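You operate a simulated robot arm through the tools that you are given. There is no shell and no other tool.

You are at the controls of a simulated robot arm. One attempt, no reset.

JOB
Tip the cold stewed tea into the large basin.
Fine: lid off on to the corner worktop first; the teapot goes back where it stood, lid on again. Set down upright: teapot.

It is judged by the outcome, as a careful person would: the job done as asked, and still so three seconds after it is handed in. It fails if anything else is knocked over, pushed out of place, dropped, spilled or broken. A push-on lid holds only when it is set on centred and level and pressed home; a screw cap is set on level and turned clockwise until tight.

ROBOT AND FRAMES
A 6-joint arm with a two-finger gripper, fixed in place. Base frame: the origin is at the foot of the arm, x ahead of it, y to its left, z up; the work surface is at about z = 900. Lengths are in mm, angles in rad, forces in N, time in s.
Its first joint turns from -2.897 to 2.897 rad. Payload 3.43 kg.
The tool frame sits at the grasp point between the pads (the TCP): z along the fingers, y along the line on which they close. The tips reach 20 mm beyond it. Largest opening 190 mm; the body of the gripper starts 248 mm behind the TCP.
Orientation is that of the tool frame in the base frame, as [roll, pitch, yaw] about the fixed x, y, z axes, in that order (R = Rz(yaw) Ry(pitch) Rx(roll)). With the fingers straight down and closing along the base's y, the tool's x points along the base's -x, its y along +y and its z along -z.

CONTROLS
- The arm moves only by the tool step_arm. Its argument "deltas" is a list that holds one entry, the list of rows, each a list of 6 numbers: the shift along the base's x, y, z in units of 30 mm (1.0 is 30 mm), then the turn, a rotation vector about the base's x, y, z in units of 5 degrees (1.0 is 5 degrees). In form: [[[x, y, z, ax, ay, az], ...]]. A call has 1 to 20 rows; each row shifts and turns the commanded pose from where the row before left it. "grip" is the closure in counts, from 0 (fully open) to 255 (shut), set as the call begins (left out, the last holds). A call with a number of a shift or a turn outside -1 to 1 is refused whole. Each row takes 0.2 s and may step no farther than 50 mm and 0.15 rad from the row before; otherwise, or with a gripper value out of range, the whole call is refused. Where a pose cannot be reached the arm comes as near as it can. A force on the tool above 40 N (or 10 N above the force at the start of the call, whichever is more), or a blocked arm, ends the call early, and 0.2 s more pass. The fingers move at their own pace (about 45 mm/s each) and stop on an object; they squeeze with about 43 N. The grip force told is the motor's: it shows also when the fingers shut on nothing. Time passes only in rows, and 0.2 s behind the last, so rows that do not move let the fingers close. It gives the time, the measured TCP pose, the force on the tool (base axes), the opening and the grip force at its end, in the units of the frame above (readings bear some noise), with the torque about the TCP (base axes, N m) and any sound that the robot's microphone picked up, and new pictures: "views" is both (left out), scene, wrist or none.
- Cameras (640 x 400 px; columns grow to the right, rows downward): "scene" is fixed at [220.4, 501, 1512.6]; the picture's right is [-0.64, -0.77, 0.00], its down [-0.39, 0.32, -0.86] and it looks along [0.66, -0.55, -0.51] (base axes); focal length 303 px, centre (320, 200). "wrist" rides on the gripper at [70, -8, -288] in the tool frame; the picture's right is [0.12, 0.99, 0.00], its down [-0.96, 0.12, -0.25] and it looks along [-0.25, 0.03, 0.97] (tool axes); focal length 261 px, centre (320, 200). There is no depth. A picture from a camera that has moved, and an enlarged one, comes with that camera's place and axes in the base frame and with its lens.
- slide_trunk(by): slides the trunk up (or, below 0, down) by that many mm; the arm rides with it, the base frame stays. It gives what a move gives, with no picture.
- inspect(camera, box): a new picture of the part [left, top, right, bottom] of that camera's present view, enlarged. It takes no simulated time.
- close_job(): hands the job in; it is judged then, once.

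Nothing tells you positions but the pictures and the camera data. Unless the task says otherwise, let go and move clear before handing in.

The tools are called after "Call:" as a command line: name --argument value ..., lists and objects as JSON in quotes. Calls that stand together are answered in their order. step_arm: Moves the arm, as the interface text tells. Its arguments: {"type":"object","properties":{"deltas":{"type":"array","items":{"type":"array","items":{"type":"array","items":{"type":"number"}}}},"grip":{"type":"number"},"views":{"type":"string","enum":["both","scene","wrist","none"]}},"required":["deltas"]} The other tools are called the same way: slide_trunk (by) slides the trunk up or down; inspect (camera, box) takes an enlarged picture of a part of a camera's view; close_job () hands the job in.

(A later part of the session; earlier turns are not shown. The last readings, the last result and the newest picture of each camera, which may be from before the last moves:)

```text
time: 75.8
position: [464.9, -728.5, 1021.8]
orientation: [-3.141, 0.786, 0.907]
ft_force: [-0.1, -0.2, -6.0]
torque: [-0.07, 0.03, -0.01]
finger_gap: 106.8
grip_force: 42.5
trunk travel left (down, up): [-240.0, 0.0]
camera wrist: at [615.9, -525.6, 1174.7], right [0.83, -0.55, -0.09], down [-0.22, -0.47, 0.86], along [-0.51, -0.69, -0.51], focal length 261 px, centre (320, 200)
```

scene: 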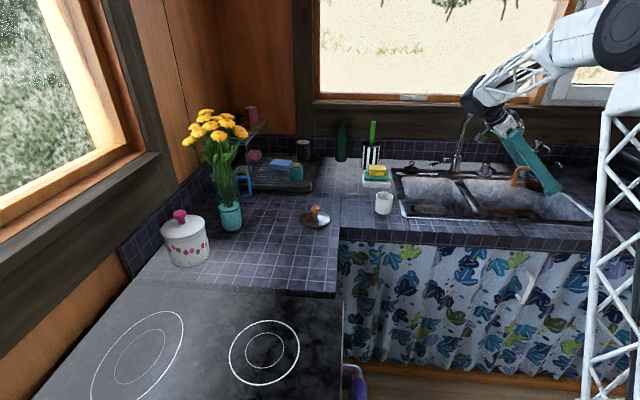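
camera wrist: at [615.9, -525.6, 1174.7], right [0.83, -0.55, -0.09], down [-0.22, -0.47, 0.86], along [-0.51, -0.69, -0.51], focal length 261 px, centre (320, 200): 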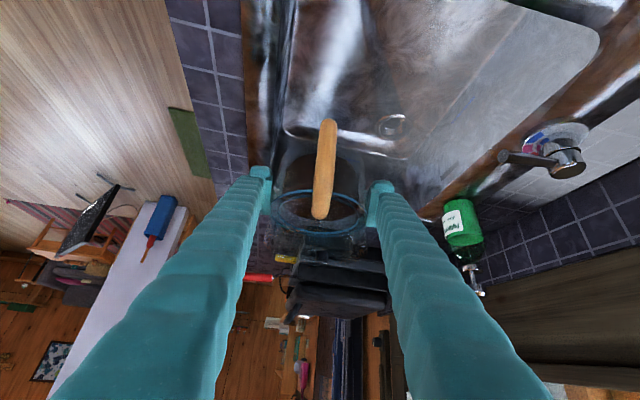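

Call:
inspect --camera "scene" --box '[440, 90, 640, 240]'

Call:
inspect --camera "wrist" --box '[200, 60, 480, 280]'

```text
2.67 times, centred on (540, 165) of scene
camera zoom: at [220.4, 501.0, 1512.6], right [-0.64, -0.77, 0.0], down [-0.39, 0.32, -0.86], along [0.66, -0.55, -0.51], focal length 808 px, centre (-267, 293)
```

zoom: 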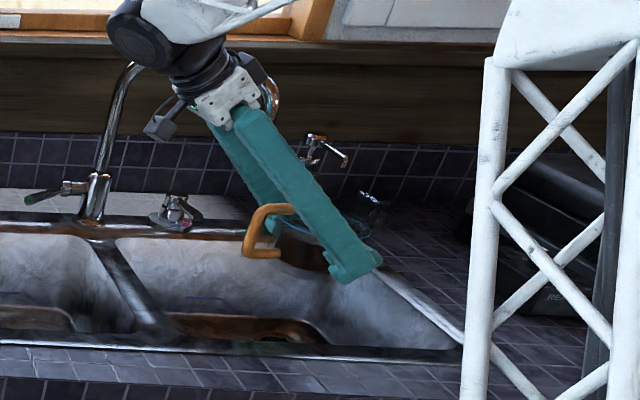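

```text
1.82 times, centred on (340, 170) of wrist
camera zoom: at [615.9, -525.6, 1174.7], right [0.83, -0.55, -0.09], down [-0.22, -0.47, 0.86], along [-0.51, -0.69, -0.51], focal length 474 px, centre (284, 254)
```

zoom: 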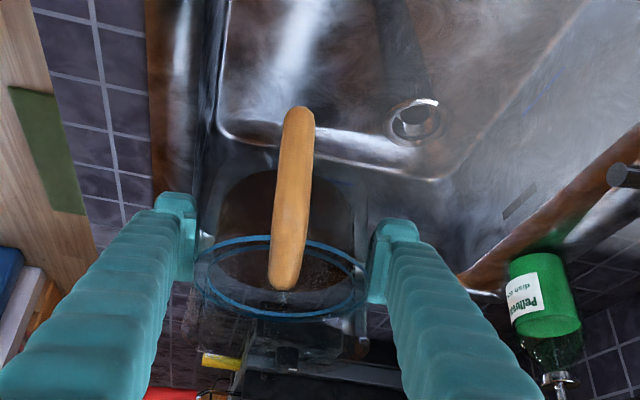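

The pot hangs over the large basin with its spout pointing along the basin's length; the lip will fall well inside the rim. I'll start tilting gently, first to 30°.

Call:
step_arm --deltas '[[[0, 0, 0, 0.394, -0.308, 0], [0, 0, 0, 0.63, -0.493, 0], [0, 0, 0, 0.788, -0.616, 0], [0, 0, 0, 0.788, -0.616, 0], [0, 0, 0, 0.788, -0.616, 0], [0, 0, 0, 0.788, -0.616, 0], [0, 0, 0, 0.552, -0.431, 0], [0, 0, 0, 0, 0, 0]]]'

Call:
inspect --camera "scene" --box '[440, 90, 640, 240]'

```text
time: 77.6
position: [466.0, -728.4, 1022.2]
orientation: [-3.14, 0.262, 0.908]
ft_force: [-0.5, 0.0, -5.9]
torque: [-0.02, 0.03, 0.01]
finger_gap: 107.3
grip_force: 43.4
trunk travel left (down, up): [-240.0, 0.0]
camera wrist: at [547.7, -613.4, 1281.0], right [0.85, -0.52, -0.03], down [-0.44, -0.75, 0.49], along [-0.28, -0.4, -0.87], focal length 261 px, centre (320, 200)
```

scene: 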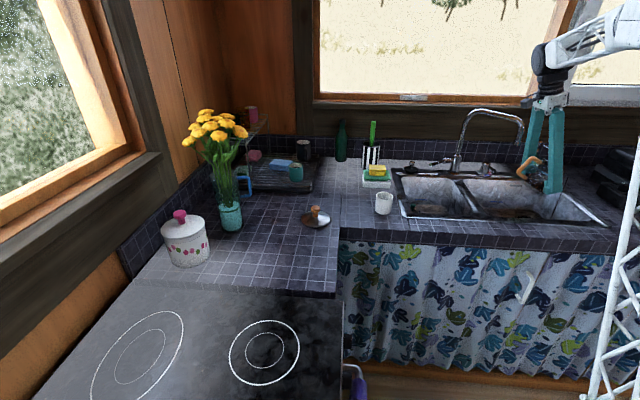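
wrist: 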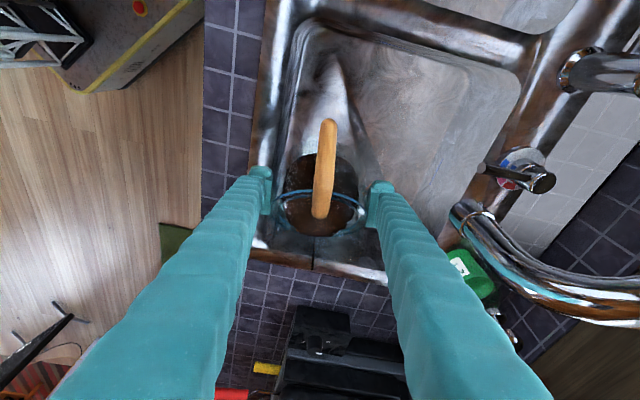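

```text
2.67 times, centred on (540, 165) of scene
camera zoom: at [220.4, 501.0, 1512.6], right [-0.64, -0.77, 0.0], down [-0.39, 0.32, -0.86], along [0.66, -0.55, -0.51], focal length 808 px, centre (-267, 293)
```

zoom: 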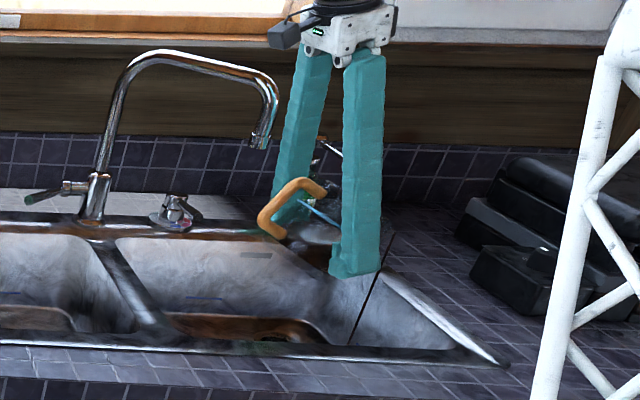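

No contact and the faucet is about 30 mm from the finger, with the gap growing as the tilt continues. I'll tilt on slowly to start the pour.

Call:
step_arm --deltas '[[[0, 0, 0, 0.394, -0.308, 0], [0, 0, 0, 0.394, -0.308, 0], [0, 0, 0, 0.394, -0.308, 0], [0, 0, 0, 0.394, -0.308, 0], [0, 0, 0, 0.394, -0.308, 0], [0, 0, 0, 0.315, -0.246, 0], [0, 0, 0, 0.315, -0.246, 0], [0, 0, 0, 0.315, -0.246, 0], [0, 0, 0, 0.315, -0.246, 0], [0, 0, 0, 0.315, -0.246, 0], [0, 0, 0, 0, 0, 0]]]'

Call:
inspect --camera "scene" --box '[440, 90, 640, 240]'

Call:
inspect --camera "wrist" --box '[220, 80, 420, 280]'

```text
time: 80.0
position: [466.6, -728.8, 1022.0]
orientation: [-3.141, -0.13, 0.909]
ft_force: [0.0, 0.4, -4.0]
torque: [0.01, 0.0, 0.01]
finger_gap: 107.3
grip_force: 42.8
trunk travel left (down, up): [-240.0, 0.0]
camera wrist: at [480.7, -699.6, 1315.8], right [0.86, -0.52, 0.01], down [-0.52, -0.85, 0.12], along [-0.05, -0.11, -0.99], focal length 261 px, centre (320, 200)
```

scene: 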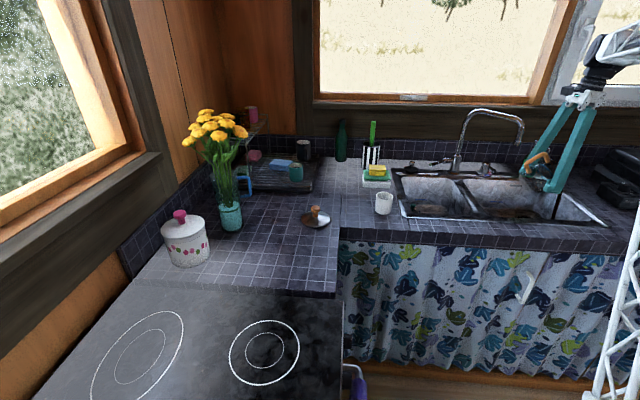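
wrist: 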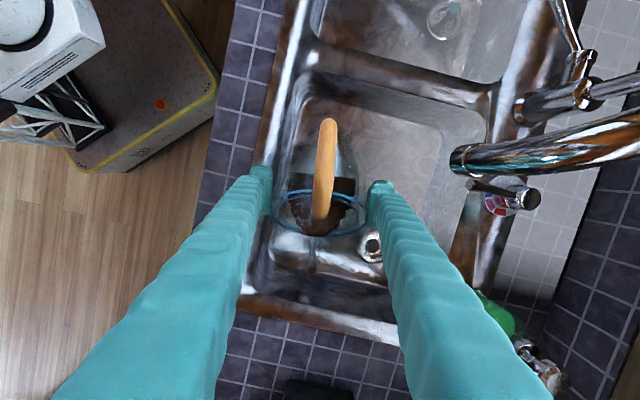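

```text
2.67 times, centred on (540, 165) of scene
camera zoom: at [220.4, 501.0, 1512.6], right [-0.64, -0.77, 0.0], down [-0.39, 0.32, -0.86], along [0.66, -0.55, -0.51], focal length 808 px, centre (-267, 293)
```

zoom: 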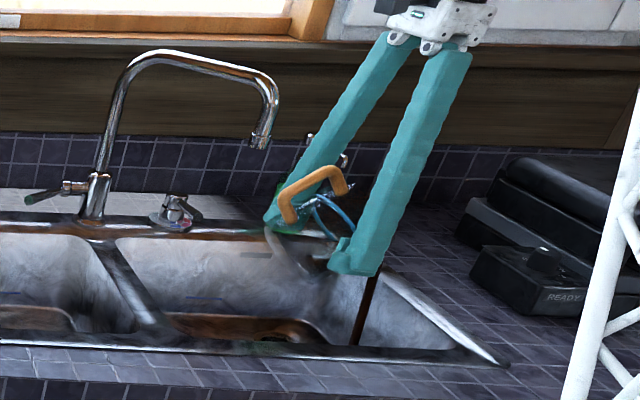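

```text
2.00 times, centred on (320, 180) of wrist
camera zoom: at [480.7, -699.6, 1315.8], right [0.86, -0.52, 0.01], down [-0.52, -0.85, 0.12], along [-0.05, -0.11, -0.99], focal length 521 px, centre (320, 240)
```

zoom: 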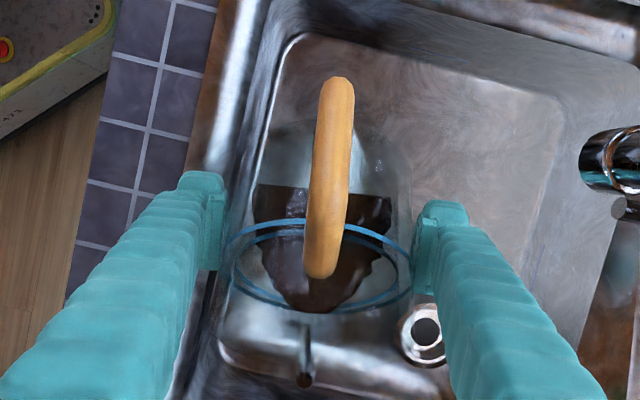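

Tea is streaming from the spout into the large basin; the weight has dropped from 5.9 to 4.0 N. I'll keep tilting slowly.

Call:
step_arm --deltas '[[[0, 0, 0, 0.236, -0.185, 0], [0, 0, 0, 0.236, -0.185, 0], [0, 0, 0, 0.236, -0.185, 0], [0, 0, 0, 0.236, -0.185, 0], [0, 0, 0, 0.236, -0.185, 0], [0, 0, 0, 0.236, -0.185, 0], [0, 0, 0, 0.236, -0.185, 0], [0, 0, 0, 0.236, -0.185, 0], [0, 0, 0, 0.236, -0.185, 0], [0, 0, 0, 0.236, -0.185, 0], [0, 0, 0, 0.236, -0.185, 0], [0, 0, 0, 0.236, -0.185, 0]]]'

Call:
inspect --camera "scene" --box '[440, 90, 640, 240]'

Call:
inspect --camera "wrist" --box '[220, 80, 420, 280]'

```text
time: 82.6
position: [466.7, -729.4, 1022.9]
orientation: [-3.141, -0.446, 0.907]
ft_force: [0.2, -0.1, -3.4]
torque: [-0.01, -0.03, 0.01]
finger_gap: 107.5
grip_force: 42.7
trunk travel left (down, up): [-240.0, 0.0]
camera wrist: at [423.1, -772.4, 1311.3], right [0.85, -0.53, 0.05], down [-0.51, -0.84, -0.19], along [0.14, 0.14, -0.98], focal length 261 px, centre (320, 200)
```

scene: 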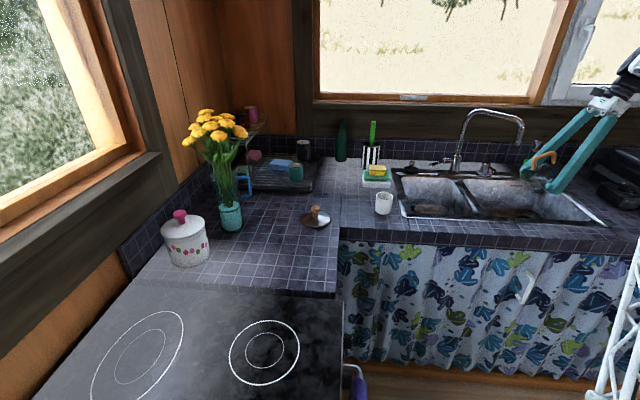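
wrist: 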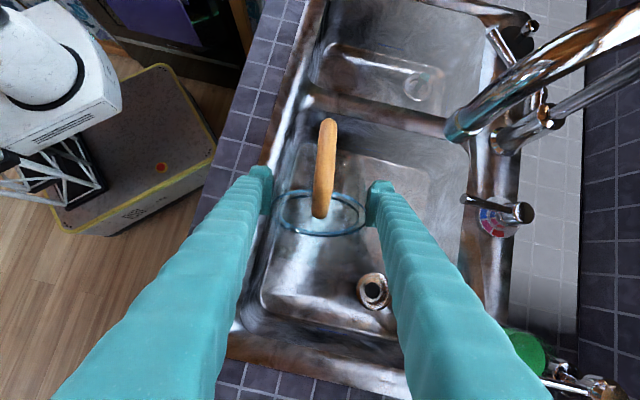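

```text
2.67 times, centred on (540, 165) of scene
camera zoom: at [220.4, 501.0, 1512.6], right [-0.64, -0.77, 0.0], down [-0.39, 0.32, -0.86], along [0.66, -0.55, -0.51], focal length 808 px, centre (-267, 293)
```

zoom: 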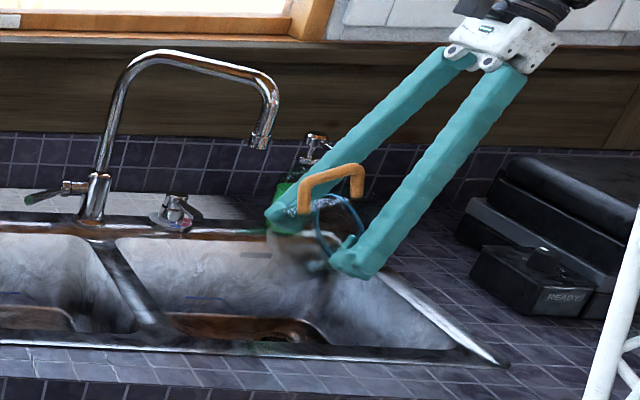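

```text
2.00 times, centred on (320, 180) of wrist
camera zoom: at [423.1, -772.4, 1311.3], right [0.85, -0.53, 0.05], down [-0.51, -0.84, -0.19], along [0.14, 0.14, -0.98], focal length 521 px, centre (320, 240)
```

zoom: 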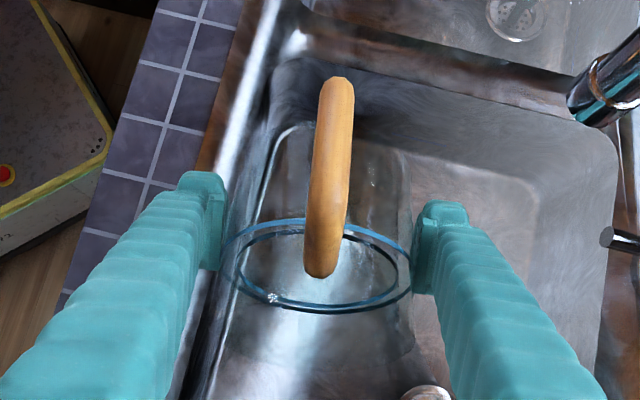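

The pot already looks empty at 70° tilt (3.4 N). I'll tilt further to drain the last of it, checking reach as I go.

Call:
step_arm --deltas '[[[0, 0, 0, 0.315, -0.246, 0], [0, 0, 0, 0.315, -0.246, 0], [0, 0, 0, 0.315, -0.246, 0], [0, 0, 0, 0.315, -0.246, 0], [0, 0, 0, 0.315, -0.246, 0], [0, 0, 0, 0.315, -0.246, 0], [0, 0, 0, 0.315, -0.246, 0], [0, 0, 0, 0.315, -0.246, 0], [0, 0, 0, 0.315, -0.246, 0], [0, 0, 0, 0.315, -0.246, 0], [0, 0, 0, 0, 0, 0]]]' --views "scene"

Call:
inspect --camera "scene" --box '[440, 90, 640, 240]'

Call:
inspect --camera "wrist" --box '[220, 80, 420, 280]'

```text
time: 85.0
position: [466.5, -729.8, 1023.0]
orientation: [-3.141, -0.795, 0.908]
ft_force: [-0.9, -0.2, -4.4]
torque: [0.03, -0.01, -0.02]
finger_gap: 107.3
grip_force: 42.6
trunk travel left (down, up): [-240.0, 0.0]
```

scene: 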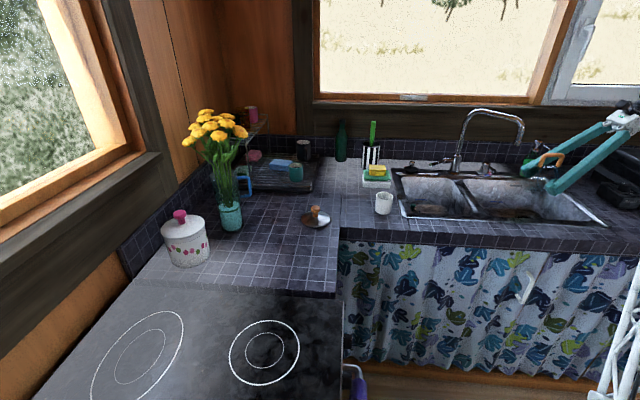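

```text
2.67 times, centred on (540, 165) of scene
camera zoom: at [220.4, 501.0, 1512.6], right [-0.64, -0.77, 0.0], down [-0.39, 0.32, -0.86], along [0.66, -0.55, -0.51], focal length 808 px, centre (-267, 293)
```

zoom: 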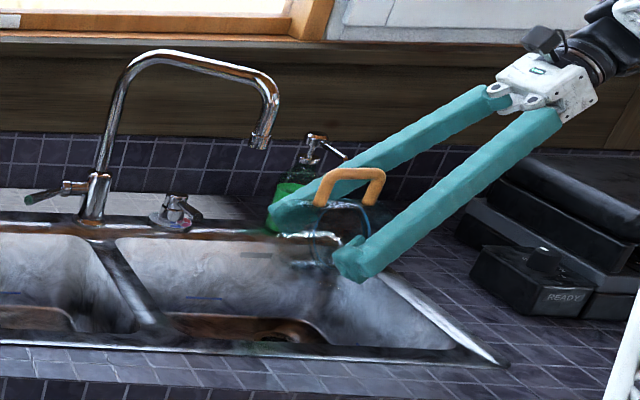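

```text
2.00 times, centred on (320, 180) of wrist
camera zoom: at [364.3, -847.6, 1273.3], right [0.83, -0.54, 0.09], down [-0.43, -0.74, -0.51], along [0.34, 0.39, -0.85], focal length 521 px, centre (320, 240)
```

zoom: 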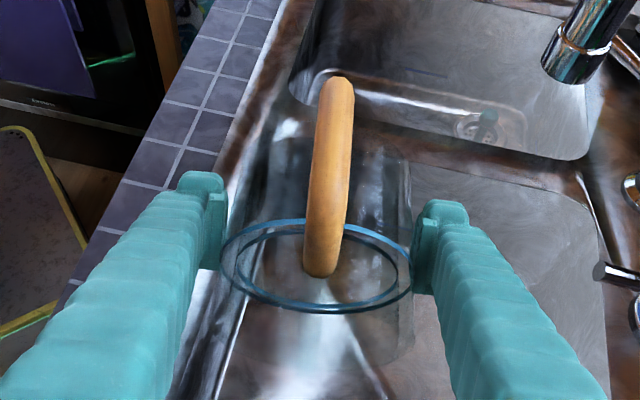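

At 90° nothing more is streaming out and the inside looks clear. I'll go another 13° and hold for a moment so any last drops drain.

Call:
step_arm --deltas '[[[0, 0, 0, 0.315, -0.246, 0], [0, 0, 0, 0.315, -0.246, 0], [0, 0, 0, 0.315, -0.246, 0], [0, 0, 0, 0.315, -0.246, 0], [0, 0, 0, 0.315, -0.246, 0], [0, 0, 0, 0.315, -0.246, 0], [0, 0, 0, 0, 0, 0], [0, 0, 0, 0, 0, 0], [0, 0, 0, 0, 0, 0], [0, 0, 0, 0, 0, 0], [0, 0, 0, 0, 0, 0], [0, 0, 0, 0, 0, 0], [0, 0, 0, 0, 0, 0]]]' --views "both"

Call:
inspect --camera "scene" --box '[440, 90, 640, 240]'

Call:
inspect --camera "wrist" --box '[220, 80, 420, 280]'

```text
time: 87.8
position: [465.8, -730.2, 1021.8]
orientation: [-3.142, -1.002, 0.907]
ft_force: [-0.7, 0.0, -3.8]
torque: [0.0, -0.01, -0.02]
finger_gap: 107.2
grip_force: 42.7
trunk travel left (down, up): [-240.0, 0.0]
camera wrist: at [334.5, -885.9, 1235.0], right [0.82, -0.56, 0.1], down [-0.36, -0.64, -0.68], along [0.44, 0.52, -0.73], focal length 261 px, centre (320, 200)
```

scene: 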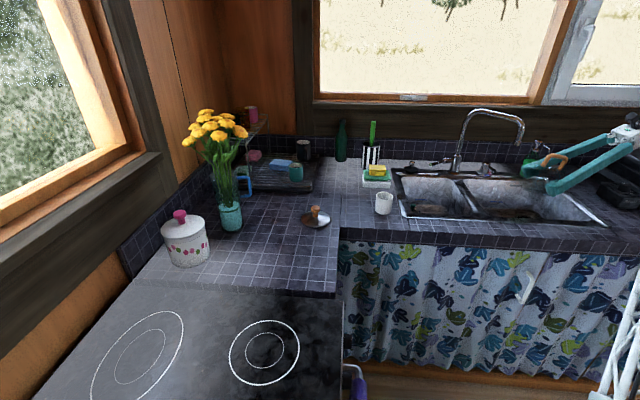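
wrist: 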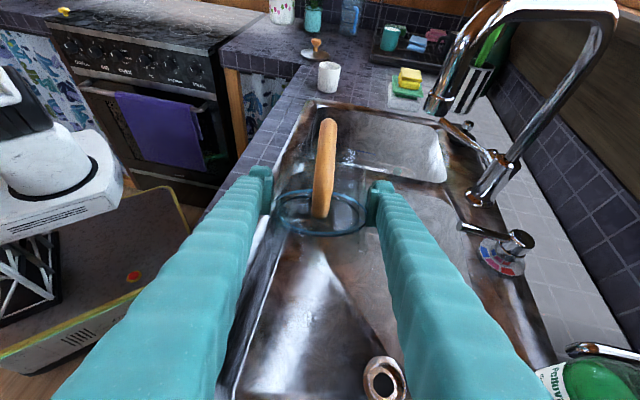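

```text
2.67 times, centred on (540, 165) of scene
camera zoom: at [220.4, 501.0, 1512.6], right [-0.64, -0.77, 0.0], down [-0.39, 0.32, -0.86], along [0.66, -0.55, -0.51], focal length 808 px, centre (-267, 293)
```

zoom: 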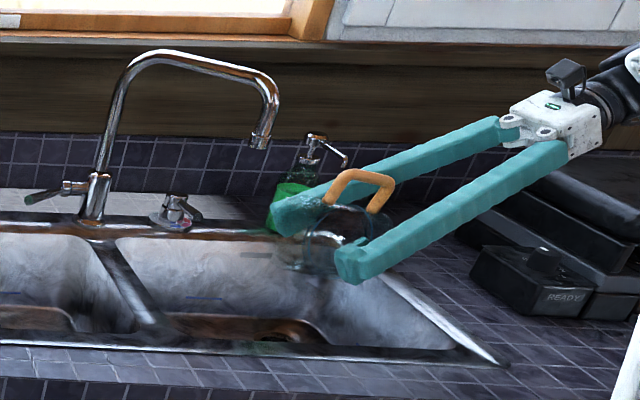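

```text
2.00 times, centred on (320, 180) of wrist
camera zoom: at [334.5, -885.9, 1235.0], right [0.82, -0.56, 0.1], down [-0.36, -0.64, -0.68], along [0.44, 0.52, -0.73], focal length 521 px, centre (320, 240)
```

zoom: 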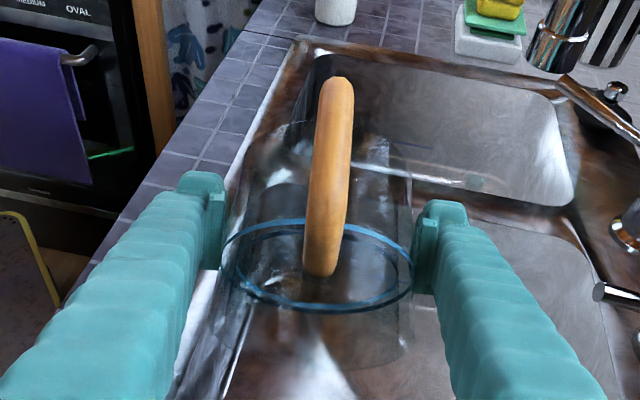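

The pot is empty and clear inside. I'll tilt it back upright along the same path.

Call:
step_arm --deltas '[[[0, 0, 0, -0.394, 0.308, 0], [0, 0, 0, -0.788, 0.616, 0], [0, 0, 0, -0.788, 0.616, 0], [0, 0, 0, -0.788, 0.616, 0], [0, 0, 0, -0.788, 0.616, 0], [0, 0, 0, -0.788, 0.616, 0], [0, 0, 0, -0.788, 0.616, 0], [0, 0, 0, -0.788, 0.616, 0], [0, 0, 0, -0.788, 0.616, 0], [0, 0, 0, -0.788, 0.616, 0], [0, 0, 0, -0.788, 0.616, 0], [0, 0, 0, -0.788, 0.616, 0], [0, 0, 0, -0.788, 0.616, 0], [0, 0, 0, -0.788, 0.616, 0], [0, 0, 0, -0.788, 0.616, 0], [0, 0, 0, -0.788, 0.616, 0], [0, 0, 0, -0.788, 0.616, 0], [0, 0, 0, -0.788, 0.616, 0], [0, 0, 0, -0.788, 0.616, 0], [0, 0, 0, -0.788, 0.616, 0]]]' --views "none"

Call:
step_arm --deltas '[[[0, 0, 0, -0.764, 0.597, 0], [0, 0, 0, 0, 0, 0]]]'

```text
time: 92.0
position: [466.1, -729.5, 1022.4]
orientation: [-3.139, 0.701, 0.909]
ft_force: [0.3, -0.3, -3.7]
torque: [0.02, -0.08, 0.05]
finger_gap: 107.4
grip_force: 42.9
trunk travel left (down, up): [-240.0, 0.0]
```

```text
time: 92.6
position: [466.8, -729.7, 1022.5]
orientation: [3.141, 0.785, 0.908]
ft_force: [0.6, 0.4, -4.4]
torque: [-0.05, -0.01, 0.0]
finger_gap: 107.1
grip_force: 43.2
trunk travel left (down, up): [-240.0, 0.0]
camera wrist: at [616.5, -525.0, 1175.4], right [0.83, -0.54, -0.09], down [-0.22, -0.47, 0.86], along [-0.51, -0.69, -0.51], focal length 261 px, centre (320, 200)
```

scene: 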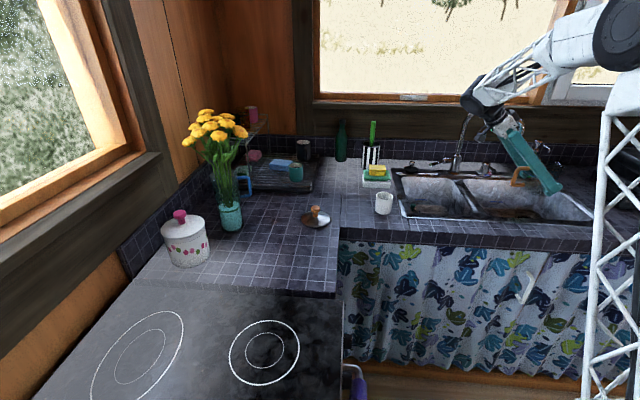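
wrist: 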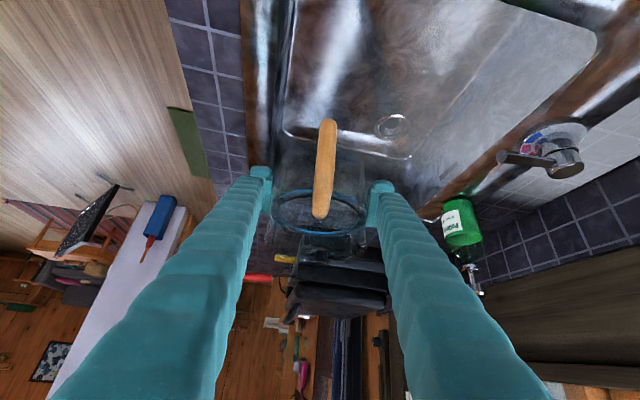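

The handle sits exactly where it did in the wrist view, so nothing slipped. I'll raise the empty pot and retrace the yaw and swing back towards its place.

Call:
step_arm --deltas '[[[0, 0, 0.5, 0, 0, 0], [0, 0, 0.9, 0, 0, 0], [0, 0, 0.9, 0, 0, 0], [0, 0, 0.9, 0, 0, 0], [0, 0, 0.9, 0, 0, 0], [-0.12, 0.04, 0.8, 0, 0, 0.825], [-0.12, 0.04, 0.4, 0, 0, 0.825], [-0.12, 0.04, 0, 0, 0, 0.825], [-0.12, 0.04, 0, 0, 0, 0.825]]]' --views "none"

Call:
step_arm --deltas '[[[0, 0.12, 0, 0, 0, 1], [0, 0.12, 0, 0, 0, 1], [0, 0.12, 0, 0, 0, 1], [0, 0.12, 0, 0, 0, 1], [0, 0.12, 0, 0, 0, 1], [0, 0.12, 0, 0, 0, 1], [0, 0.12, 0, 0, 0, 1], [0, 0.12, 0, 0, 0, 1], [0, 0.12, 0, 0, 0, 1], [0, 0.12, 0, 0, 0, 1], [0, 0.12, 0, 0, 0, 1], [0, 0.1, 0, 0, 0, 0.6], [0, 0, 0, 0, 0, 0]]]'

```text
time: 94.6
position: [452.0, -725.8, 1180.1]
orientation: [-3.137, 0.786, 1.2]
ft_force: [-0.5, -0.5, -4.6]
torque: [-0.05, 0.1, -0.08]
finger_gap: 107.4
grip_force: 43.2
trunk travel left (down, up): [-240.0, 0.0]
```

```text
time: 97.4
position: [451.2, -682.1, 1181.0]
orientation: [-3.139, 0.785, 2.209]
ft_force: [0.2, -0.2, -3.5]
torque: [-0.04, -0.01, 0.05]
finger_gap: 107.2
grip_force: 43.5
trunk travel left (down, up): [-240.0, 0.0]
camera wrist: at [295.5, -484.2, 1334.1], right [0.75, 0.66, -0.08], down [0.39, -0.34, 0.85], along [0.53, -0.67, -0.51], focal length 261 px, centre (320, 200)
```

scene: 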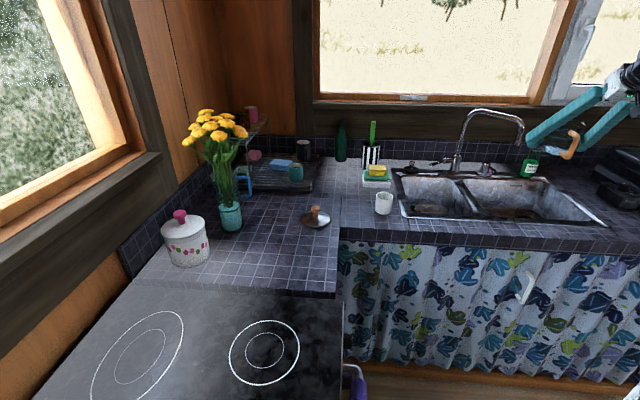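
wrist: 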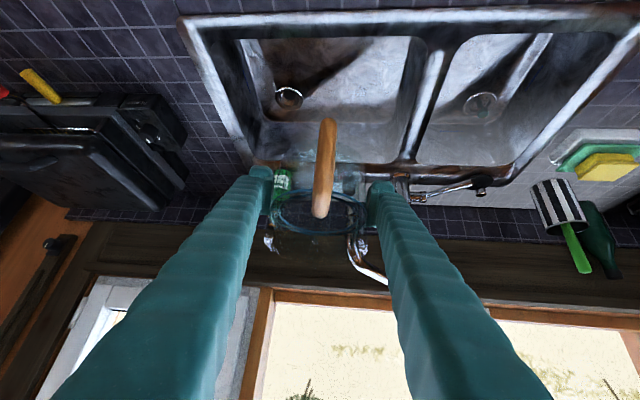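

The pot is upright and the path back is clear. I'll reverse the swing towards the corner worktop.

Call:
step_arm --deltas '[[[0.813, 0.5277, 0, 0, 0, 0.4], [0.7941, 0.5558, 0, 0, 0, 0.4], [0.7742, 0.5832, 0, 0, 0, 0.4], [0.7533, 0.6098, 0, 0, 0, 0.4], [0.7316, 0.6358, 0, 0, 0, 0.4], [0.709, 0.6609, 0, 0, 0, 0.4], [0.6855, 0.6852, 0, 0, 0, 0.4], [0.6612, 0.7088, 0, 0, 0, 0.4], [0.7138, 0.6939, 0, 0, 0, 0.4], [0.6892, 0.7183, 0, 0, 0, 0.4], [0.6637, 0.7419, 0, 0, 0, 0.4], [0.6374, 0.7647, 0, 0, 0, 0.4], [0.6103, 0.7865, 0, 0, 0, 0.4], [0.5824, 0.8073, 0, 0, 0, 0.4], [0.554, 0.8272, 0, 0, 0, 0.4], [0.5247, 0.846, 0, 0, 0, 0.4]]]' --views "none"

Call:
step_arm --deltas '[[[0.3878, 0.9131, 0, 0, 0, 0.4], [0.3557, 0.926, 0, 0, 0, 0.4], [0.3231, 0.9379, 0, 0, 0, 0.4], [0.2902, 0.9486, 0, 0, 0, 0.4], [0.2569, 0.9582, 0, 0, 0, 0.4], [0.2233, 0.9665, 0, 0, 0, 0.4], [0.1895, 0.9737, 0, 0, 0, 0.4], [0.1554, 0.9798, 0, 0, 0, 0.4], [0.1211, 0.9846, 0, 0, 0, 0.4], [0.0866, 0.9882, 0, 0, 0, 0.4], [0.0521, 0.9906, 0, 0, 0, 0.4], [0.0175, 0.9918, 0, 0, 0, 0.4], [-0.0171, 0.9918, 0, 0, 0, 0.4], [-0.0517, 0.9906, 0, 0, 0, 0.4], [-0.043, 0.494, 0, 0, 0, 0.2], [-0.043, 0.494, 0, 0, 0, 0.2], [0, 0, 0, 0, 0, 0], [0, 0, 0, 0, 0, 0]]]'

```text
time: 100.8
position: [780.0, -346.1, 1182.8]
orientation: [-3.14, 0.786, 2.768]
ft_force: [0.6, 0.1, -2.8]
torque: [0.01, -0.02, 0.03]
finger_gap: 107.3
grip_force: 42.8
trunk travel left (down, up): [-240.0, 0.0]
```

```text
time: 104.6
position: [847.6, 88.9, 1181.4]
orientation: [-3.141, 0.784, -2.993]
ft_force: [0.7, 0.0, -3.0]
torque: [-0.03, -0.05, 0.02]
finger_gap: 107.2
grip_force: 43.5
trunk travel left (down, up): [-240.0, 0.0]
camera wrist: at [599.6, 42.2, 1334.2], right [-0.23, 0.97, -0.08], down [0.48, 0.19, 0.85], along [0.84, 0.16, -0.51], focal length 261 px, centre (320, 200)
```

scene: 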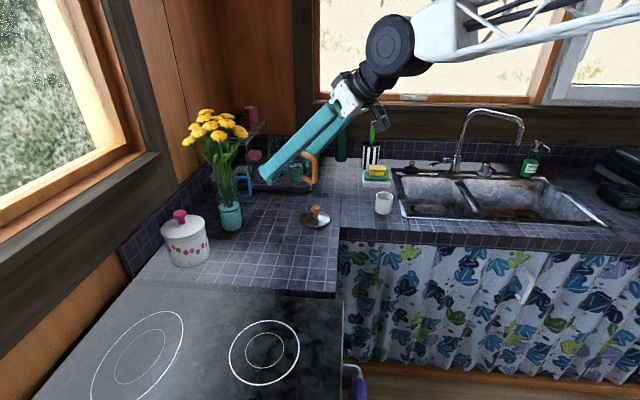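
wrist: 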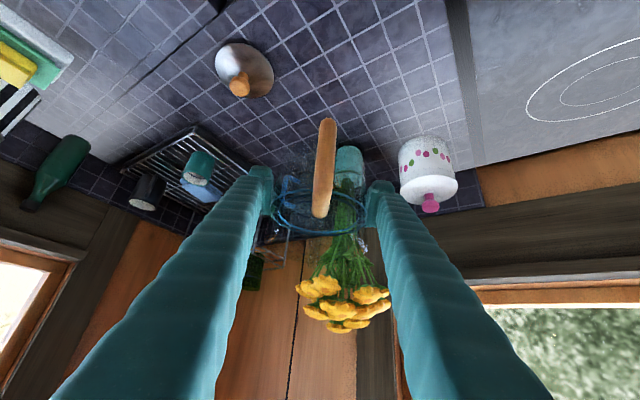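

Pose matches the lift-off pose to within a millimetre. I'll lower with the trunk, most of the way first.

Call:
slide_trunk --by -120

Call:
slide_trunk --by -100

Call:
inspect --camera "scene" --box '[240, 170, 360, 270]'

Call:
inspect --camera "wrist" --box '[220, 80, 420, 260]'

```text
time: 106.1
position: [848.5, 88.1, 1062.3]
orientation: [-3.14, 0.785, -2.993]
ft_force: [-0.5, 0.0, -2.5]
torque: [0.0, -0.02, -0.02]
finger_gap: 107.6
grip_force: 43.2
trunk travel left (down, up): [-120.0, 120.0]
```

```text
time: 107.5
position: [847.6, 87.9, 961.1]
orientation: [-3.14, 0.785, -2.993]
ft_force: [0.4, -0.4, -4.1]
torque: [0.01, -0.03, 0.03]
finger_gap: 107.0
grip_force: 42.9
trunk travel left (down, up): [-20.0, 220.0]
```

```text
4.00 times, centred on (300, 220) of scene
camera zoom: at [220.4, 501.0, 1512.6], right [-0.64, -0.77, 0.0], down [-0.39, 0.32, -0.86], along [0.66, -0.55, -0.51], focal length 1212 px, centre (400, 120)
```

zoom: 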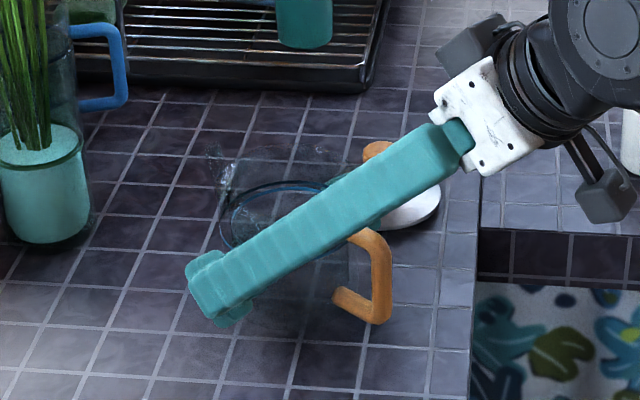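

```text
2.22 times, centred on (320, 170) of wrist
camera zoom: at [599.6, 42.1, 1114.4], right [-0.23, 0.97, -0.09], down [0.48, 0.19, 0.85], along [0.84, 0.16, -0.51], focal length 579 px, centre (320, 267)
```

zoom: 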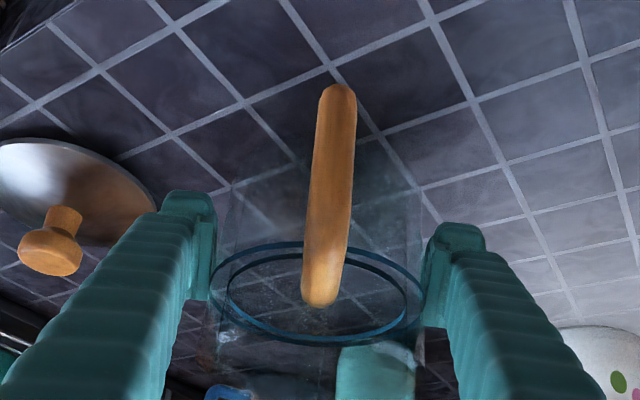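

The pot hangs as it did at lift-off, just 20 mm up. I'll bring it down gently onto its spot.

Call:
slide_trunk --by -17

Call:
slide_trunk --by -3

Call:
inspect --camera "scene" --box '[240, 170, 360, 270]'

```text
time: 108.1
position: [847.9, 87.1, 943.1]
orientation: [-3.139, 0.783, -2.996]
ft_force: [-0.1, -0.6, -3.2]
torque: [0.01, 0.01, 0.01]
finger_gap: 107.4
grip_force: 42.7
trunk travel left (down, up): [-3.0, 237.0]
```

```text
time: 108.6
position: [848.1, 88.1, 944.1]
orientation: [-3.14, 0.789, -2.994]
ft_force: [-3.3, 0.1, 14.2]
torque: [0.74, 0.1, 0.13]
finger_gap: 107.5
grip_force: 43.5
trunk travel left (down, up): [0.0, 240.0]
```

```text
4.00 times, centred on (300, 220) of scene
camera zoom: at [220.4, 501.0, 1512.6], right [-0.64, -0.77, 0.0], down [-0.39, 0.32, -0.86], along [0.66, -0.55, -0.51], focal length 1212 px, centre (400, 120)
```

zoom: 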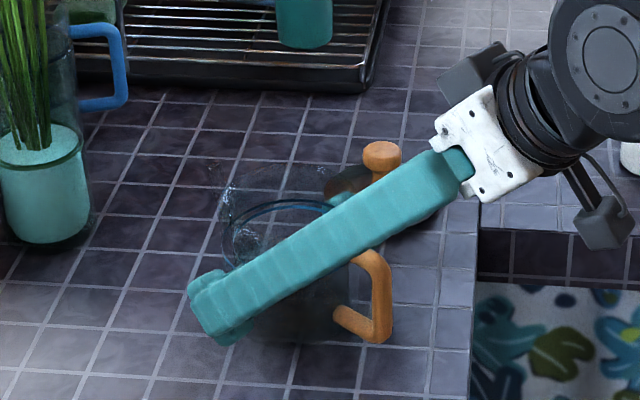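

The pot is on the worktop with about 14 N of push. I'll ease off 2 mm before releasing.

Call:
step_arm --deltas '[[[0, 0, 0.06, 0, 0, 0], [0, 0, 0, 0, 0, 0]]]' --views "none"

```text
time: 109.2
position: [848.4, 87.7, 944.5]
orientation: [-3.14, 0.786, -2.993]
ft_force: [-0.6, -2.4, 12.2]
torque: [0.53, -0.22, 0.02]
finger_gap: 107.1
grip_force: 43.7
trunk travel left (down, up): [0.0, 240.0]
```

Call:
step_arm --deltas '[[[0, 0, 0.03, 0, 0, 0], [0, 0, 0.03, 0, 0, 0], [0, 0, 0, 0, 0, 0]]]' --views "none"

```text
time: 110.0
position: [847.7, 88.2, 943.2]
orientation: [3.141, 0.783, -2.994]
ft_force: [-0.2, -2.2, 0.5]
torque: [0.05, -0.16, -0.04]
finger_gap: 107.2
grip_force: 43.3
trunk travel left (down, up): [0.0, 240.0]
```

Force is now near zero with the pot resting on the worktop. I'll open the fingers.

Call:
step_arm --deltas '[[[0, 0, 0, 0, 0, 0], [0, 0, 0, 0, 0, 0], [0, 0, 0, 0, 0, 0], [0, 0, 0, 0, 0, 0], [0, 0, 0, 0, 0, 0]]]' --grip 50

Call:
inspect --camera "scene" --box '[240, 170, 360, 270]'

Call:
inspect --camera "wrist" --box '[220, 80, 420, 260]'

```text
time: 111.2
position: [848.8, 88.2, 945.5]
orientation: [-3.14, 0.785, -2.993]
ft_force: [0.2, 0.3, -0.2]
torque: [0.0, 0.01, 0.03]
finger_gap: 152.7
grip_force: 0.0
trunk travel left (down, up): [0.0, 240.0]
camera wrist: at [599.8, 42.3, 1097.9], right [-0.23, 0.97, -0.09], down [0.48, 0.19, 0.85], along [0.84, 0.16, -0.51], focal length 261 px, centre (320, 200)
```

scene: 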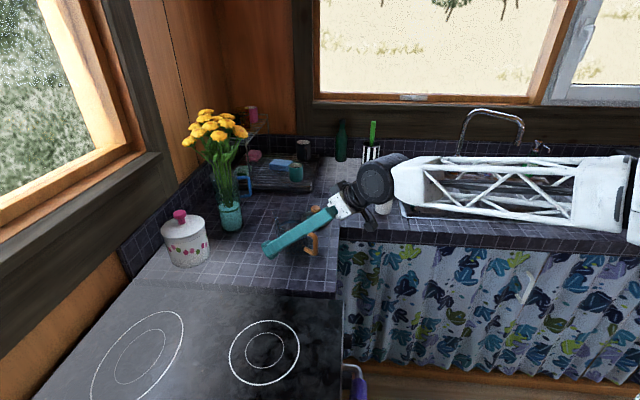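
wrist: 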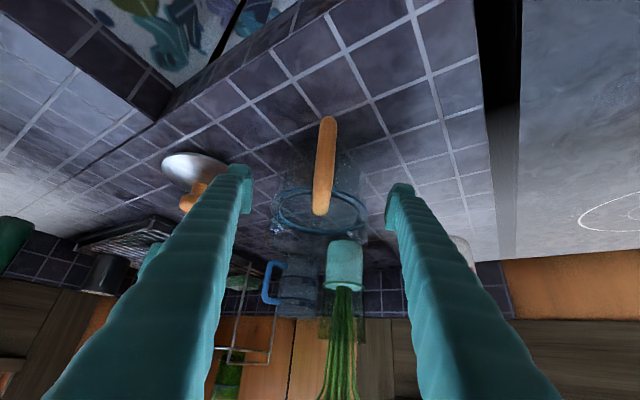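

```text
4.00 times, centred on (300, 220) of scene
camera zoom: at [220.4, 501.0, 1512.6], right [-0.64, -0.77, 0.0], down [-0.39, 0.32, -0.86], along [0.66, -0.55, -0.51], focal length 1212 px, centre (400, 120)
```

zoom: 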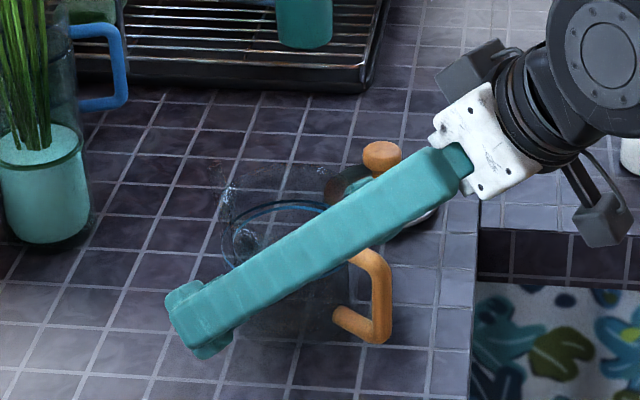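

```text
2.22 times, centred on (320, 170) of wrist
camera zoom: at [599.8, 42.3, 1097.9], right [-0.23, 0.97, -0.09], down [0.48, 0.19, 0.85], along [0.84, 0.16, -0.51], focal length 579 px, centre (320, 267)
```

zoom: 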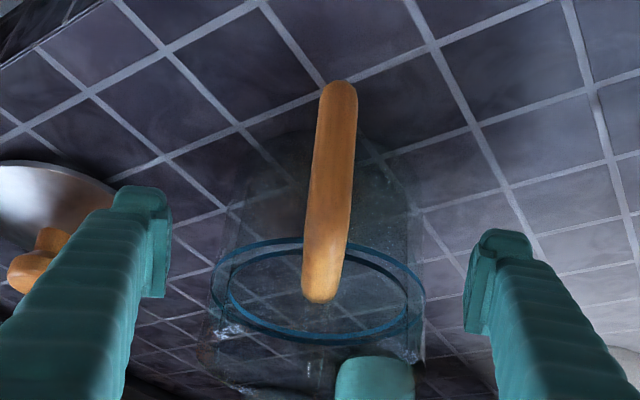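

The pot stands upright back on its spot. I'll raise straight up with the trunk to clear it.

Call:
slide_trunk --by 90

Call:
slide_trunk --by 85

Call:
step_arm --deltas '[[[0, 0, 0.3, 0, 0, 0]]]'

Call:
inspect --camera "scene" --box '[255, 190, 335, 270]'

```text
time: 112.5
position: [848.2, 88.2, 1035.5]
orientation: [-3.139, 0.784, -2.993]
ft_force: [0.0, -0.5, -0.8]
torque: [-0.02, 0.0, 0.0]
finger_gap: 152.9
grip_force: 0.0
trunk travel left (down, up): [-90.0, 150.0]
```

```text
time: 113.7
position: [849.2, 87.9, 1119.2]
orientation: [-3.141, 0.787, -2.992]
ft_force: [0.3, -0.1, 0.0]
torque: [0.0, -0.03, 0.0]
finger_gap: 152.7
grip_force: 0.0
trunk travel left (down, up): [-175.0, 65.0]
```

```text
time: 114.1
position: [849.0, 90.0, 1128.7]
orientation: [-3.141, 0.786, -2.994]
ft_force: [0.6, -0.4, 0.7]
torque: [-0.02, 0.02, 0.0]
finger_gap: 152.6
grip_force: 0.1
trunk travel left (down, up): [-175.0, 65.0]
camera wrist: at [600.4, 42.3, 1281.9], right [-0.23, 0.97, -0.09], down [0.48, 0.19, 0.85], along [0.84, 0.16, -0.51], focal length 261 px, centre (320, 200)
```

scene: 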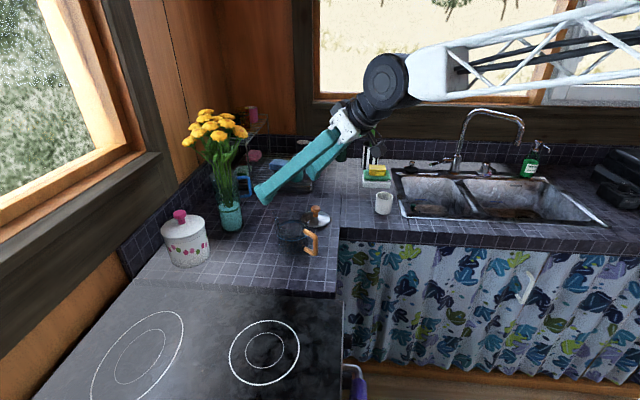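
wrist: 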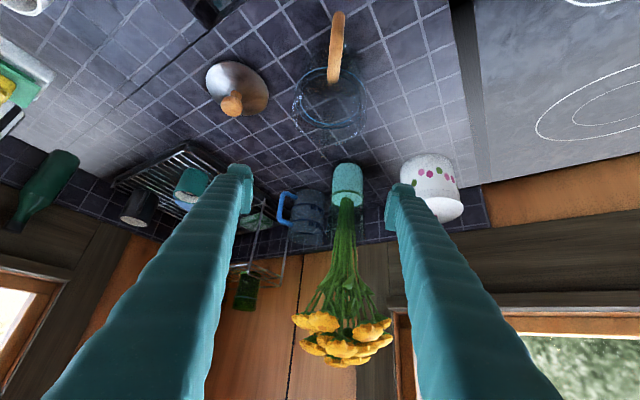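

```text
5.00 times, centred on (295, 230) of scene
camera zoom: at [220.4, 501.0, 1512.6], right [-0.64, -0.77, 0.0], down [-0.39, 0.32, -0.86], along [0.66, -0.55, -0.51], focal length 1515 px, centre (445, 50)
```

zoom: 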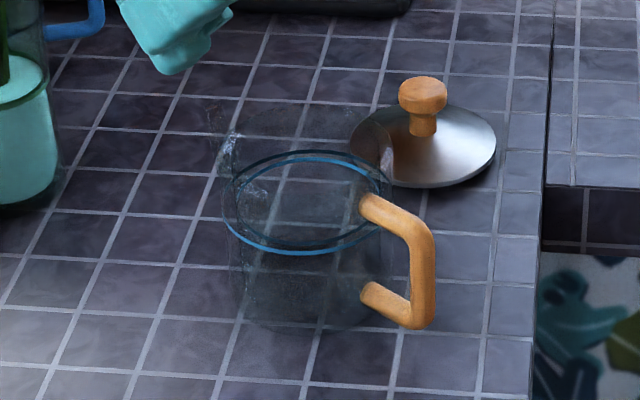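

The pot is exactly back where it stood, empty and upright, with the lid still where I left it. I'll turn the tool to point straight down while moving over the lid.

Call:
step_arm --deltas '[[[0.256, -0.548, 0, -0.148, 0.989, 0], [0.256, -0.548, 0, -0.148, 0.989, 0], [0.256, -0.548, 0, -0.148, 0.989, 0], [0.256, -0.548, 0, -0.148, 0.989, 0], [0.256, -0.548, 0, -0.148, 0.989, 0], [0.256, -0.548, 0, -0.148, 0.989, 0], [0.256, -0.548, 0, -0.148, 0.989, 0], [0.256, -0.548, 0, -0.148, 0.989, 0], [0.256, -0.548, 0, -0.148, 0.989, 0], [0, 0, 0, 0, 0, -0.85], [0, 0, 0, 0, 0, -0.85], [0, 0, 0, 0, 0, 0]]]' --grip 150

```text
time: 116.7
position: [916.8, -60.7, 1129.7]
orientation: [-3.141, -0.001, -3.142]
ft_force: [0.1, -0.2, -0.3]
torque: [0.03, 0.0, 0.01]
finger_gap: 78.3
grip_force: 0.0
trunk travel left (down, up): [-175.0, 65.0]
camera wrist: at [847.8, -68.0, 1415.8], right [-0.12, 0.99, 0.0], down [0.96, 0.12, 0.25], along [0.24, 0.03, -0.97], focal length 261 px, centre (320, 200)
```

scene: 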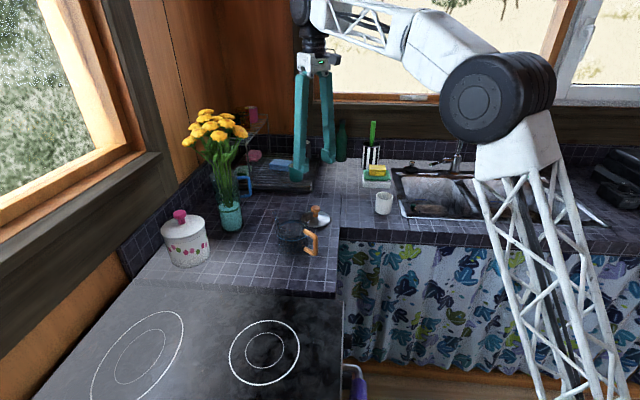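
wrist: 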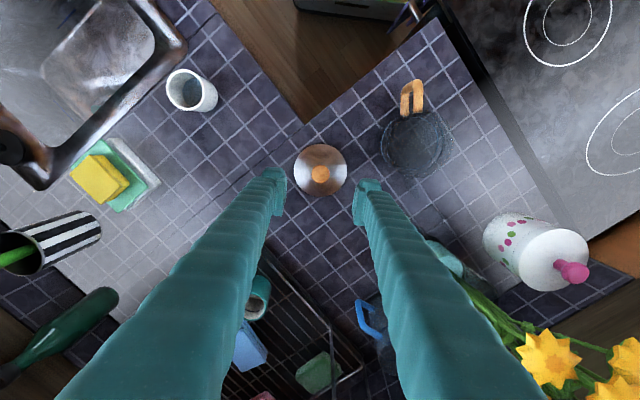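

The tool points straight down over the lid. I'll centre on the knob and descend to the same grip height as before.

Call:
step_arm --deltas '[[[0.03, 0.09, -0.9, 0, 0, 0], [0, 0, -0.9, 0, 0, 0], [0, 0, -0.9, 0, 0, 0], [0, 0, -0.9, 0, 0, 0], [0, 0, -0.9, 0, 0, 0], [0, 0, -0.7, 0, 0, 0], [0, 0, 0, 0, 0, 0]]]'

Call:
inspect --camera "wrist" --box '[250, 100, 390, 240]'

```text
time: 118.3
position: [917.7, -57.4, 972.6]
orientation: [3.14, -0.002, -3.141]
ft_force: [0.2, 0.0, 0.0]
torque: [0.03, -0.01, 0.0]
finger_gap: 78.4
grip_force: 0.1
trunk travel left (down, up): [-175.0, 65.0]
camera wrist: at [848.2, -65.6, 1259.9], right [-0.12, 0.99, 0.0], down [0.96, 0.12, 0.25], along [0.24, 0.03, -0.97], focal length 261 px, centre (320, 200)
```

scene: 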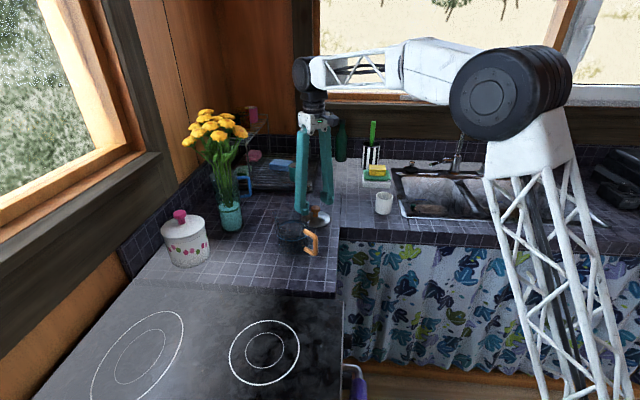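
wrist: 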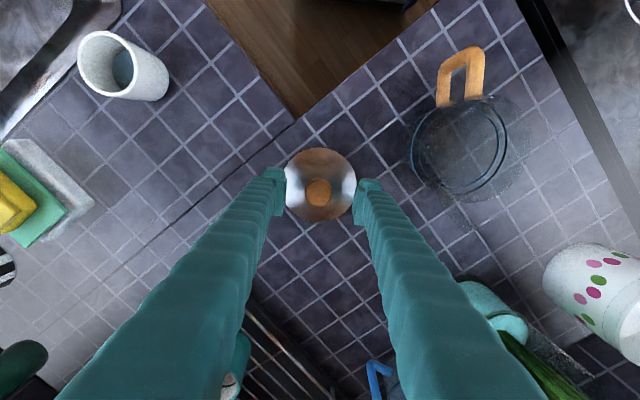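

```text
2.86 times, centred on (320, 170) of wrist
camera zoom: at [848.2, -65.6, 1259.9], right [-0.12, 0.99, 0.0], down [0.96, 0.12, 0.25], along [0.24, 0.03, -0.97], focal length 745 px, centre (320, 286)
```

zoom: 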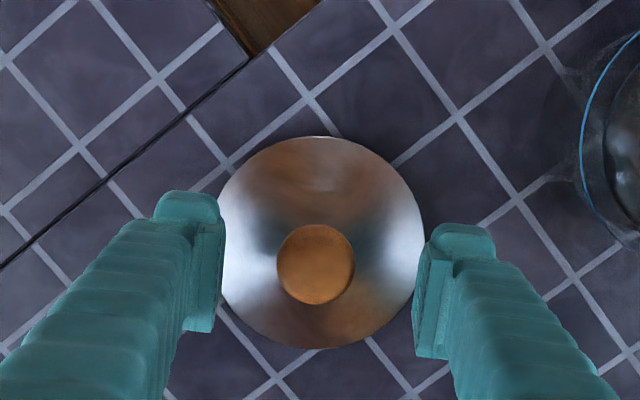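

The knob is centred between the pads. I'll descend the final 31 mm and close on it.

Call:
step_arm --deltas '[[[0, -0.02, -0.4, 0, 0, 0], [0, 0, -0.4, 0, 0, 0], [0, 0, -0.22, 0, 0, 0], [0, 0, 0, 0, 0, 0]]]' --views "none"

Call:
step_arm --deltas '[[[0, 0, 0, 0, 0, 0], [0, 0, 0, 0, 0, 0], [0, 0, 0, 0, 0, 0], [0, 0, 0, 0, 0, 0], [0, 0, 0, 0, 0, 0]]]' --grip 255

Call:
inspect --camera "scene" --box '[290, 170, 350, 230]'

```text
time: 119.3
position: [916.3, -57.2, 942.9]
orientation: [3.141, -0.001, 3.141]
ft_force: [0.1, -1.1, 0.6]
torque: [0.02, -0.03, -0.02]
finger_gap: 78.5
grip_force: 0.0
trunk travel left (down, up): [-175.0, 65.0]
```

```text
time: 120.5
position: [916.6, -56.6, 943.4]
orientation: [3.141, 0.0, -3.141]
ft_force: [-0.5, -0.4, 0.0]
torque: [0.01, 0.03, 0.01]
finger_gap: 29.0
grip_force: 42.8
trunk travel left (down, up): [-175.0, 65.0]
camera wrist: at [848.0, -65.1, 1230.3], right [-0.12, 0.99, 0.0], down [0.96, 0.12, 0.25], along [0.24, 0.03, -0.97], focal length 261 px, centre (320, 200)
```

scene: 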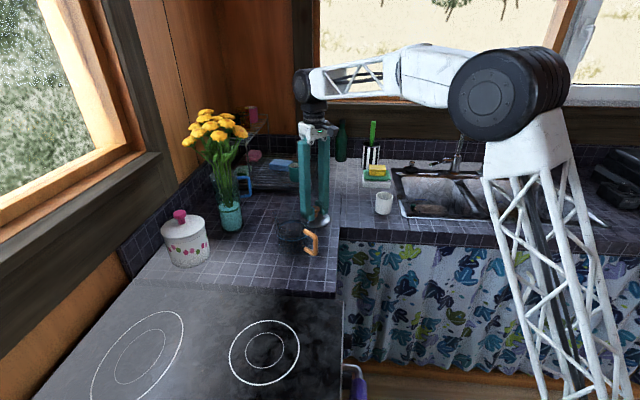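
wrist: 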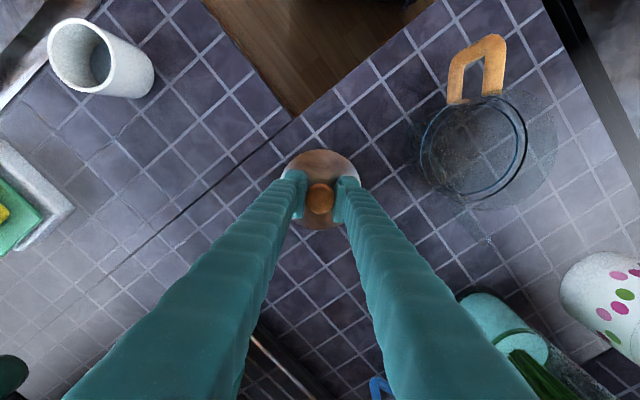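

```text
6.67 times, centred on (320, 200) of scene
camera zoom: at [220.4, 501.0, 1512.6], right [-0.64, -0.77, 0.0], down [-0.39, 0.32, -0.86], along [0.66, -0.55, -0.51], focal length 2020 px, centre (320, 200)
```

zoom: 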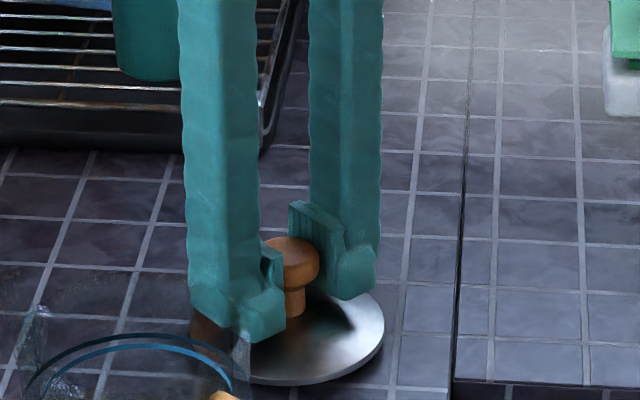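

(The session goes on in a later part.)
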